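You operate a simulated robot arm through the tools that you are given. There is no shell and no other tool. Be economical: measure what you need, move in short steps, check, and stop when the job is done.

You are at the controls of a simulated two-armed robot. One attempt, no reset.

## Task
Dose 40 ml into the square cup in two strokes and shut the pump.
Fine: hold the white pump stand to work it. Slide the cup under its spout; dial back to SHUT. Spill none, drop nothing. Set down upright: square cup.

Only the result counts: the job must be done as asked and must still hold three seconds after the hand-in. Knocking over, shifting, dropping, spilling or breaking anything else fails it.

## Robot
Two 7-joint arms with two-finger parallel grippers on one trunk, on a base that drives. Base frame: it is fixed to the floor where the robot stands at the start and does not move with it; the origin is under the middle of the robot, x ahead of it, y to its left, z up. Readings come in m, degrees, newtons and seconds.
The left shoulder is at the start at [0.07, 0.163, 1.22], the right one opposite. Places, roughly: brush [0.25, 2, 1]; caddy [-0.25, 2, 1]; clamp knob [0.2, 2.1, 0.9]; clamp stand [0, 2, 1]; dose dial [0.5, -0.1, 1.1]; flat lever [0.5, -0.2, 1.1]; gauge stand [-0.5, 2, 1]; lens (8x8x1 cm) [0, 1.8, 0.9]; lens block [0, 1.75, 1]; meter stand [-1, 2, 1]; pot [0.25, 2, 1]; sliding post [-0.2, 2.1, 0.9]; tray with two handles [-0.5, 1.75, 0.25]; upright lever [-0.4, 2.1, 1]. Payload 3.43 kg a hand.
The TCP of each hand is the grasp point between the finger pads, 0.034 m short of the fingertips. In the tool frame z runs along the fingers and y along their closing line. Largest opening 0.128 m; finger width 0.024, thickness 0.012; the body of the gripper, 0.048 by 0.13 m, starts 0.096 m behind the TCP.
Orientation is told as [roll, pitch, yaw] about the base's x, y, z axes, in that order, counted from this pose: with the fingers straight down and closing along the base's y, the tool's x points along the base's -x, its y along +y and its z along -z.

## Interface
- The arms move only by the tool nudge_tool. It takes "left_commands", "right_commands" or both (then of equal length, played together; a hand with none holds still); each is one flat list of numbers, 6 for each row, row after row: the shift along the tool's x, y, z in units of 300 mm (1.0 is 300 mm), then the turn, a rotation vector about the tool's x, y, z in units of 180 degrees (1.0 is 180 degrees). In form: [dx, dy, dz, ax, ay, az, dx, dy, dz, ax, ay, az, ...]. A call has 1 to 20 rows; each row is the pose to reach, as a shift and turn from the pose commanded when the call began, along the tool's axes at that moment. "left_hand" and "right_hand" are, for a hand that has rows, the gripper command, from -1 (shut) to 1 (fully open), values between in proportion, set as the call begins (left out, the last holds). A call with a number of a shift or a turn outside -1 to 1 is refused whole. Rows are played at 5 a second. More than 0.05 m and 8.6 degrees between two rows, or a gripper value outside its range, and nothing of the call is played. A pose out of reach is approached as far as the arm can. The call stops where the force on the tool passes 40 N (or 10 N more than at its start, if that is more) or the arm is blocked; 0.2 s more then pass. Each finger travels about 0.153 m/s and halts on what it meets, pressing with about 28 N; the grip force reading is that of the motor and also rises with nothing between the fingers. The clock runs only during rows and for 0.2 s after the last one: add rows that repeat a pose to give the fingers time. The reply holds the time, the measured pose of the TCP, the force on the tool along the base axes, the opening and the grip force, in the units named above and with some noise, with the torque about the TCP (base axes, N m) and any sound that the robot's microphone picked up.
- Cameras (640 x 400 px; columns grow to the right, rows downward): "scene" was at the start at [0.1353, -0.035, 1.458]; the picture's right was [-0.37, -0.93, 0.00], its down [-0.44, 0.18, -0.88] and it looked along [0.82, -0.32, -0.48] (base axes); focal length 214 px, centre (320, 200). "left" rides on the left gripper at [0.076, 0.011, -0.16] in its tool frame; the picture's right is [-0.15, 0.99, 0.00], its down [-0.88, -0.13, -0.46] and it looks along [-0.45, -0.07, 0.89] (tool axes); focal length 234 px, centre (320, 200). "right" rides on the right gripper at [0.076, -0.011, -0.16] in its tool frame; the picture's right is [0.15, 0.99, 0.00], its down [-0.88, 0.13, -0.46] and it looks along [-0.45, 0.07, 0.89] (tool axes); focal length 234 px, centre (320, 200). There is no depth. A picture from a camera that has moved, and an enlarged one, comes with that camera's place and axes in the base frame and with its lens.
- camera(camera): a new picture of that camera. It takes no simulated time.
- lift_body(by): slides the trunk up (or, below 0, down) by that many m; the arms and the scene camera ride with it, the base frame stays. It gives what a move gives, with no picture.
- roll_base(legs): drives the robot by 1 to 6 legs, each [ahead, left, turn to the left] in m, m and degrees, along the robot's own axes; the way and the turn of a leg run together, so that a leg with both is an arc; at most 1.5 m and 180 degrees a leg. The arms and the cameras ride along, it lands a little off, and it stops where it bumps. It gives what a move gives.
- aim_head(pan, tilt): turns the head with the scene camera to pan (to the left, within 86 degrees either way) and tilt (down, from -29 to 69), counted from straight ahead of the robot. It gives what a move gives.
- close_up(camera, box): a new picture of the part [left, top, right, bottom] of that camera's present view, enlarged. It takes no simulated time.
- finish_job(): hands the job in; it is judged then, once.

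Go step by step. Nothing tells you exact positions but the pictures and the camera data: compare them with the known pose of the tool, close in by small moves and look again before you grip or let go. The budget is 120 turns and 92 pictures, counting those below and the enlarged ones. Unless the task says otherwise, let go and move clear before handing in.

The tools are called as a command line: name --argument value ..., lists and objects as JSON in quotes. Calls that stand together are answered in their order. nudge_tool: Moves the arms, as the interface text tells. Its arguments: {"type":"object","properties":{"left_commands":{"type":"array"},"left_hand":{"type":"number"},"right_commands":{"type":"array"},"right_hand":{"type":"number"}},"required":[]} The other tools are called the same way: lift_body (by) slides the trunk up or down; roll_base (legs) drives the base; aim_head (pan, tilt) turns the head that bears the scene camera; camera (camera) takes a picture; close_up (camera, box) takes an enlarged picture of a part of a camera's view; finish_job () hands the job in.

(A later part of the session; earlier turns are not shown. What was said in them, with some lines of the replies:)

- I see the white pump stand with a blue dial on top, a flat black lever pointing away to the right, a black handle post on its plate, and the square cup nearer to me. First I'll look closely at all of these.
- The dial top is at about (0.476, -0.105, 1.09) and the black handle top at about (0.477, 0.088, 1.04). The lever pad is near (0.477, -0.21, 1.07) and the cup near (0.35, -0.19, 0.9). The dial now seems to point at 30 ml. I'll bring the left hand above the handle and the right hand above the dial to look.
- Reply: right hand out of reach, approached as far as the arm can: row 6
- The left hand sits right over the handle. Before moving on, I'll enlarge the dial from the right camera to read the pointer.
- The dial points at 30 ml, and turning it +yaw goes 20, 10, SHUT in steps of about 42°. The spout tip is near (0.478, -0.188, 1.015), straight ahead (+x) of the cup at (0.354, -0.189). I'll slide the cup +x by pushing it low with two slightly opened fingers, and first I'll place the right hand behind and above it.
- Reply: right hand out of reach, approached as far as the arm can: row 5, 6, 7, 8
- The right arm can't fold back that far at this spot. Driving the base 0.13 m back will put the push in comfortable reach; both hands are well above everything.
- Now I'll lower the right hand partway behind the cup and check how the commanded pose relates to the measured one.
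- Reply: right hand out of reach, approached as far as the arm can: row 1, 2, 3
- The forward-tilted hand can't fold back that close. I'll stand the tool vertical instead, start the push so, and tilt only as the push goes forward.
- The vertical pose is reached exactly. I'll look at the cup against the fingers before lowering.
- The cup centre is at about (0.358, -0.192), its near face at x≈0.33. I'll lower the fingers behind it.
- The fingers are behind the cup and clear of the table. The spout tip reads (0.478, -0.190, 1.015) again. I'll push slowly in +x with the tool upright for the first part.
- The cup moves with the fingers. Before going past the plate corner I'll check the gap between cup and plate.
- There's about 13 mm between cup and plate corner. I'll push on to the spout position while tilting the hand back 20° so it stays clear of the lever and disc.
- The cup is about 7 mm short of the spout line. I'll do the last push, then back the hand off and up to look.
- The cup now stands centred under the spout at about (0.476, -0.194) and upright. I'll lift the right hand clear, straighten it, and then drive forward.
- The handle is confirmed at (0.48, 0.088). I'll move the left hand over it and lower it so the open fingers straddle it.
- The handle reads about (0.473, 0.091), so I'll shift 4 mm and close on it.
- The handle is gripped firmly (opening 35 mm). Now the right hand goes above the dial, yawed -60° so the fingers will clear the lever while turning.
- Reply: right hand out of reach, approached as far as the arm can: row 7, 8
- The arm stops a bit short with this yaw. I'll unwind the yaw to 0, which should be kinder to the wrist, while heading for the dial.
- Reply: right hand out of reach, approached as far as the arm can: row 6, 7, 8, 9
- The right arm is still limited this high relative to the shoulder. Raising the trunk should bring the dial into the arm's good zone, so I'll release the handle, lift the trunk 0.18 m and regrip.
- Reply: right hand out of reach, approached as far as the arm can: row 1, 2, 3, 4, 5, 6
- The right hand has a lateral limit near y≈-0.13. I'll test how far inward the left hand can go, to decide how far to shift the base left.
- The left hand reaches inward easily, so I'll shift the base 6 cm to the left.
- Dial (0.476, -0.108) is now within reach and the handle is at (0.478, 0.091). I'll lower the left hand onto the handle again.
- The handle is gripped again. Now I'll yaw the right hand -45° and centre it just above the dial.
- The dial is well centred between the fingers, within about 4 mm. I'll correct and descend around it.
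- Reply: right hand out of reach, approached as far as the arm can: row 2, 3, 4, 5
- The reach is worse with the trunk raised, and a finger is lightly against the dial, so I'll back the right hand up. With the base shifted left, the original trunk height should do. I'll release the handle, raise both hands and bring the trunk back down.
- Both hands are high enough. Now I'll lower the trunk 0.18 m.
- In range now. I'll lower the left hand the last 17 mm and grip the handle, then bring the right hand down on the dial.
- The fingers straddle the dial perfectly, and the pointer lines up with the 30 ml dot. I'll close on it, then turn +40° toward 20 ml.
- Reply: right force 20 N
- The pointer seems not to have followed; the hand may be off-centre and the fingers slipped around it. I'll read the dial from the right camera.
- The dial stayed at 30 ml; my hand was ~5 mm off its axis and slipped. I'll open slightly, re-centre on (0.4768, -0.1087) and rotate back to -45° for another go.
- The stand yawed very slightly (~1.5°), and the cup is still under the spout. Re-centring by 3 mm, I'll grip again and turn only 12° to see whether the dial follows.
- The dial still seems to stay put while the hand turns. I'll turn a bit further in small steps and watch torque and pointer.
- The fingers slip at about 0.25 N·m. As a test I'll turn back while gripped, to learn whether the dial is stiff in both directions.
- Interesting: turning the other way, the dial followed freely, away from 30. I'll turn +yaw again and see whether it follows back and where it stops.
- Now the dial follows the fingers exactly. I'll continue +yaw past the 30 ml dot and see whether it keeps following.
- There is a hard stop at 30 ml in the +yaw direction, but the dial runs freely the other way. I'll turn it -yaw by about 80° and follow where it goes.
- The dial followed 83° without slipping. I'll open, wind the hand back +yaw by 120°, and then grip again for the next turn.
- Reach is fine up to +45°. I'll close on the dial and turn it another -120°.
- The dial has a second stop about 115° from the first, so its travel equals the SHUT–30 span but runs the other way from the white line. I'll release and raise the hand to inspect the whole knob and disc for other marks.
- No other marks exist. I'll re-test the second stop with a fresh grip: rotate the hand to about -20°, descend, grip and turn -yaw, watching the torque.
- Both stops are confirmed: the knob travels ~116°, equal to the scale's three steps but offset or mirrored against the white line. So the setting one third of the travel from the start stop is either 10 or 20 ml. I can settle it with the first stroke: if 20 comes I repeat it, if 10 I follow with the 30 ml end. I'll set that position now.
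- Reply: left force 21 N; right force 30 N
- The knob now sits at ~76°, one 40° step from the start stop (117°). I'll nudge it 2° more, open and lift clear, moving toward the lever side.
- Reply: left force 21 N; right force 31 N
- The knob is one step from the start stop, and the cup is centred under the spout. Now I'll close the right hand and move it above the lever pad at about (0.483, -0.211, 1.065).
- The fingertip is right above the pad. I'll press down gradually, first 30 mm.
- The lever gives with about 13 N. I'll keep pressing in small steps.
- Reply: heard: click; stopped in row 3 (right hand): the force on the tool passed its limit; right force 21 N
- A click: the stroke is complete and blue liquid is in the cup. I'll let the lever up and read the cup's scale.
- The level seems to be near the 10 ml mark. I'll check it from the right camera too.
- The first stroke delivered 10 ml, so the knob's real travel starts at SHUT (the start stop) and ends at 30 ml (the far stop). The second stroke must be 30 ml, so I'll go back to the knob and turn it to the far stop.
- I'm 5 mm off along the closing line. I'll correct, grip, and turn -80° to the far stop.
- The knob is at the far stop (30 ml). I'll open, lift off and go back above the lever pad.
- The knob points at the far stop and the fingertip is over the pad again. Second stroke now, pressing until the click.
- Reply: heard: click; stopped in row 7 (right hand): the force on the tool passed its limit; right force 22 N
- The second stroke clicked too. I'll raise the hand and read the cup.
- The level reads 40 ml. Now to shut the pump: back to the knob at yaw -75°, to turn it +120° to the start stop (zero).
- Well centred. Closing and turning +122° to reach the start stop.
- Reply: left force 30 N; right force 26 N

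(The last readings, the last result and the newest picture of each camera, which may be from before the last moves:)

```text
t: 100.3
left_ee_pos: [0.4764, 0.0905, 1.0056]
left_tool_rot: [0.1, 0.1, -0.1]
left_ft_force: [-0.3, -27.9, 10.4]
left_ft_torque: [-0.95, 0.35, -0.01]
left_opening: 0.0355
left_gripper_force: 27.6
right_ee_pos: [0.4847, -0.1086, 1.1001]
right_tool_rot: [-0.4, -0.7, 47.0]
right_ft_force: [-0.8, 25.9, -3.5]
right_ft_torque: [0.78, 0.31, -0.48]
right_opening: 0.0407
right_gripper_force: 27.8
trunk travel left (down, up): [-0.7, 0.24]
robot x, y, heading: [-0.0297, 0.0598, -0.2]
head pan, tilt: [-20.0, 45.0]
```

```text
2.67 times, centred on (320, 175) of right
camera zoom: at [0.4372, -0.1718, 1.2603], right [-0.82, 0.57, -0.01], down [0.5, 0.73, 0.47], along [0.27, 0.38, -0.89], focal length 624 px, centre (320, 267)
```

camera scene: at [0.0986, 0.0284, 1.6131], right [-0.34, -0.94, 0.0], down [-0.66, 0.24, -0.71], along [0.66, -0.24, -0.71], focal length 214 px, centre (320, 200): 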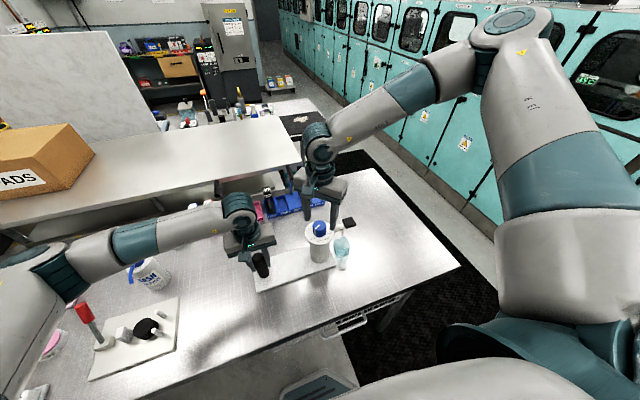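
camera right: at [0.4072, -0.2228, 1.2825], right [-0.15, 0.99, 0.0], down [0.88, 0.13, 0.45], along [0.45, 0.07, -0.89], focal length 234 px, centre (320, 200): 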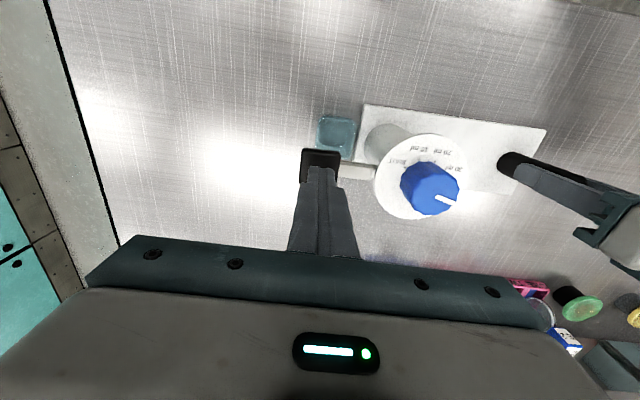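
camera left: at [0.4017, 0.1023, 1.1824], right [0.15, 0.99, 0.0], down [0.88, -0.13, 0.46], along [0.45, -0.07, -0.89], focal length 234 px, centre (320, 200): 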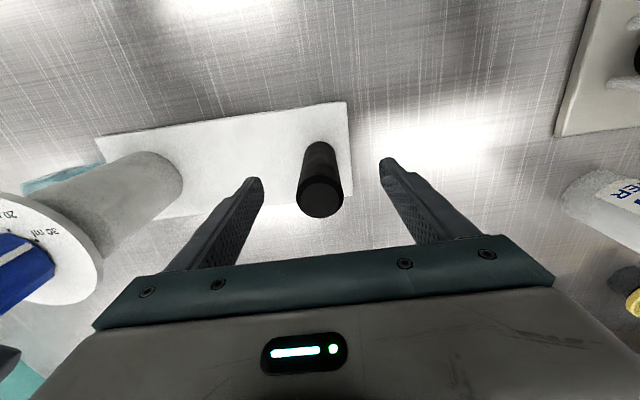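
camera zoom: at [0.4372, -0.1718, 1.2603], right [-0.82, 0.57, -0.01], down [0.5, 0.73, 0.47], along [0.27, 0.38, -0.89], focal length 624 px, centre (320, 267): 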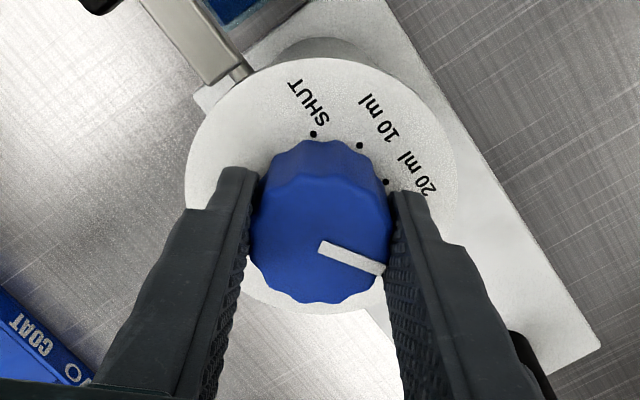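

The torque shows the knob is against the start (SHUT) stop. I'll release it and lift the right hand away.

nudge_tool --right_commands '[0, 0, 0, 0, 0, 0, 0, 0, 0, 0, 0, 0, 0, 0, -0.12, 0, 0, 0, 0, 0, -0.24, 0, 0, 0, 0, 0, -0.36, 0, 0, 0]' --right_hand 0.0

close_up --camera "scene" --box '[260, 140, 380, 240]'

close_up --camera "right" --box '[180, 40, 420, 240]'

```text
t: 101.5
left_ee_pos: [0.4782, 0.0919, 1.0058]
left_tool_rot: [0.3, 0.1, -0.2]
left_ft_force: [-0.3, 2.5, 3.5]
left_ft_torque: [-0.87, -0.12, 0.01]
left_opening: 0.0357
left_gripper_force: 28.2
right_ee_pos: [0.4824, -0.1093, 1.2105]
right_tool_rot: [-0.6, -0.4, 47.0]
right_ft_force: [0.8, -0.4, 0.8]
right_ft_torque: [-0.01, -0.04, -0.02]
right_opening: 0.064
right_gripper_force: 0.0
trunk travel left (down, up): [-0.7, 0.24]
robot x, y, heading: [-0.0263, 0.0597, -0.3]
head pan, tilt: [-20.0, 45.0]
```

```text
4.00 times, centred on (320, 190) of scene
camera zoom: at [0.0975, 0.0286, 1.4332], right [-0.35, -0.94, 0.0], down [-0.66, 0.24, -0.71], along [0.66, -0.24, -0.71], focal length 858 px, centre (320, 240)
```

zoom: 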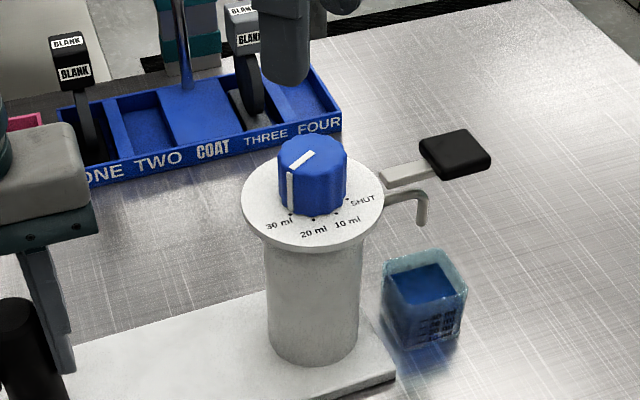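

```text
2.00 times, centred on (300, 140) of right
camera zoom: at [0.4363, -0.1711, 1.3693], right [-0.82, 0.57, -0.01], down [0.5, 0.73, 0.46], along [0.27, 0.37, -0.89], focal length 468 px, centre (360, 320)
```

zoom: 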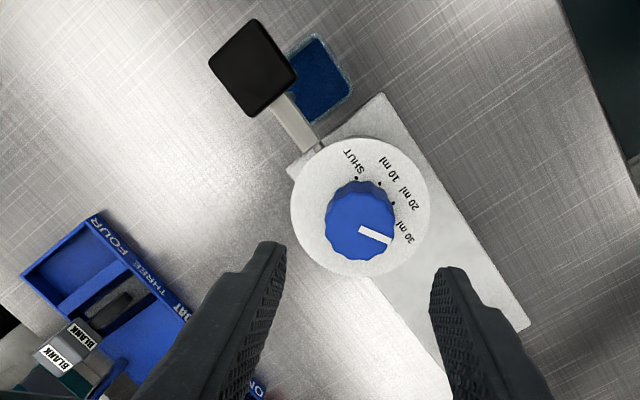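

The knob is back on its zero stop, the cup holds 40 ml and stands upright. I'll release the handle with the left hand, lift it straight up, and take the right hand further clear.

nudge_tool --left_commands '[0, 0, 0, 0, 0, 0, 0, 0, 0, 0, 0, 0, 0, 0, 0, 0, 0, 0]' --left_hand 0.6

nudge_tool --left_commands '[0, 0, -0.15, 0, 0, 0, 0, 0, -0.3, 0, 0, 0, 0, 0, -0.45, 0, 0, 0, 0, 0, -0.6, 0, 0, 0]' --right_commands '[0, 0, -0.08, 0, 0, 0, 0, 0, -0.16, 0, 0, 0, 0, 0, -0.24, 0, 0, 0, 0, 0, -0.3, 0, 0, 0]'

close_up --camera "scene" --box '[180, 120, 420, 270]'

```text
t: 102.3
left_ee_pos: [0.4767, 0.0922, 1.0064]
left_tool_rot: [0.3, 0.0, -0.1]
left_ft_force: [0.5, 0.5, -0.6]
left_ft_torque: [0.0, -0.01, -0.01]
left_opening: 0.1024
left_gripper_force: 0.0
right_ee_pos: [0.4838, -0.1092, 1.2084]
right_tool_rot: [-0.3, -0.6, 46.8]
right_ft_force: [0.5, -0.2, 0.1]
right_ft_torque: [-0.01, 0.01, 0.0]
right_opening: 0.0639
right_gripper_force: 0.3
trunk travel left (down, up): [-0.7, 0.24]
robot x, y, heading: [-0.0266, 0.0561, -0.3]
head pan, tilt: [-20.0, 45.0]
```

```text
t: 103.3
left_ee_pos: [0.4783, 0.09, 1.1877]
left_tool_rot: [0.3, 0.1, 0.0]
left_ft_force: [-0.1, -1.2, -0.4]
left_ft_torque: [0.0, 0.01, 0.0]
left_opening: 0.1021
left_gripper_force: 0.0
right_ee_pos: [0.4797, -0.1118, 1.2986]
right_tool_rot: [-0.4, -0.5, 46.9]
right_ft_force: [0.1, -0.6, -0.6]
right_ft_torque: [0.05, -0.03, 0.03]
right_opening: 0.064
right_gripper_force: 0.0
trunk travel left (down, up): [-0.7, 0.24]
robot x, y, heading: [-0.031, 0.0566, -0.3]
head pan, tilt: [-20.0, 45.0]
```

```text
2.67 times, centred on (300, 195) of scene
camera zoom: at [0.0972, 0.0273, 1.4332], right [-0.35, -0.94, 0.0], down [-0.66, 0.24, -0.71], along [0.66, -0.24, -0.71], focal length 572 px, centre (373, 213)
```

zoom: 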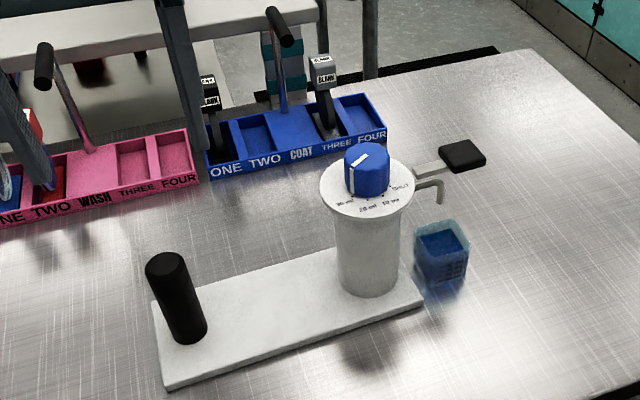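

The pump stands with its knob on the zero stop, the cup is upright under the spout with 40 ml and no spill, and both hands are clear. I'm handing in.

finish_job

```text
The job is handed in.
```

I handed the job in with about 40 ml in the square cup, dosed in two strokes. The cup stands upright under the spout, nothing was spilled or dropped, and both hands are clear.

- **Doses:** the first stroke gave about 10 ml and the second about 30 ml, so I did not use 20 ml twice. I read both levels from the cup's scale in the pictures.
- **SHUT is my inference:** the white line on the knob does not match the printed marks. It pointed at "30 ml" at the start and is back there now. The knob turned only about 120°, between two stops. About 40° from its starting stop gave 10 ml and the far stop gave 30 ml, so I took the starting stop as SHUT and left the knob there. I did not press the lever there to confirm it.
- **Stand moved slightly:** my first try at turning the knob slipped. It shifted the pump end of the stand by about 5 mm, turning it about 1.5°.
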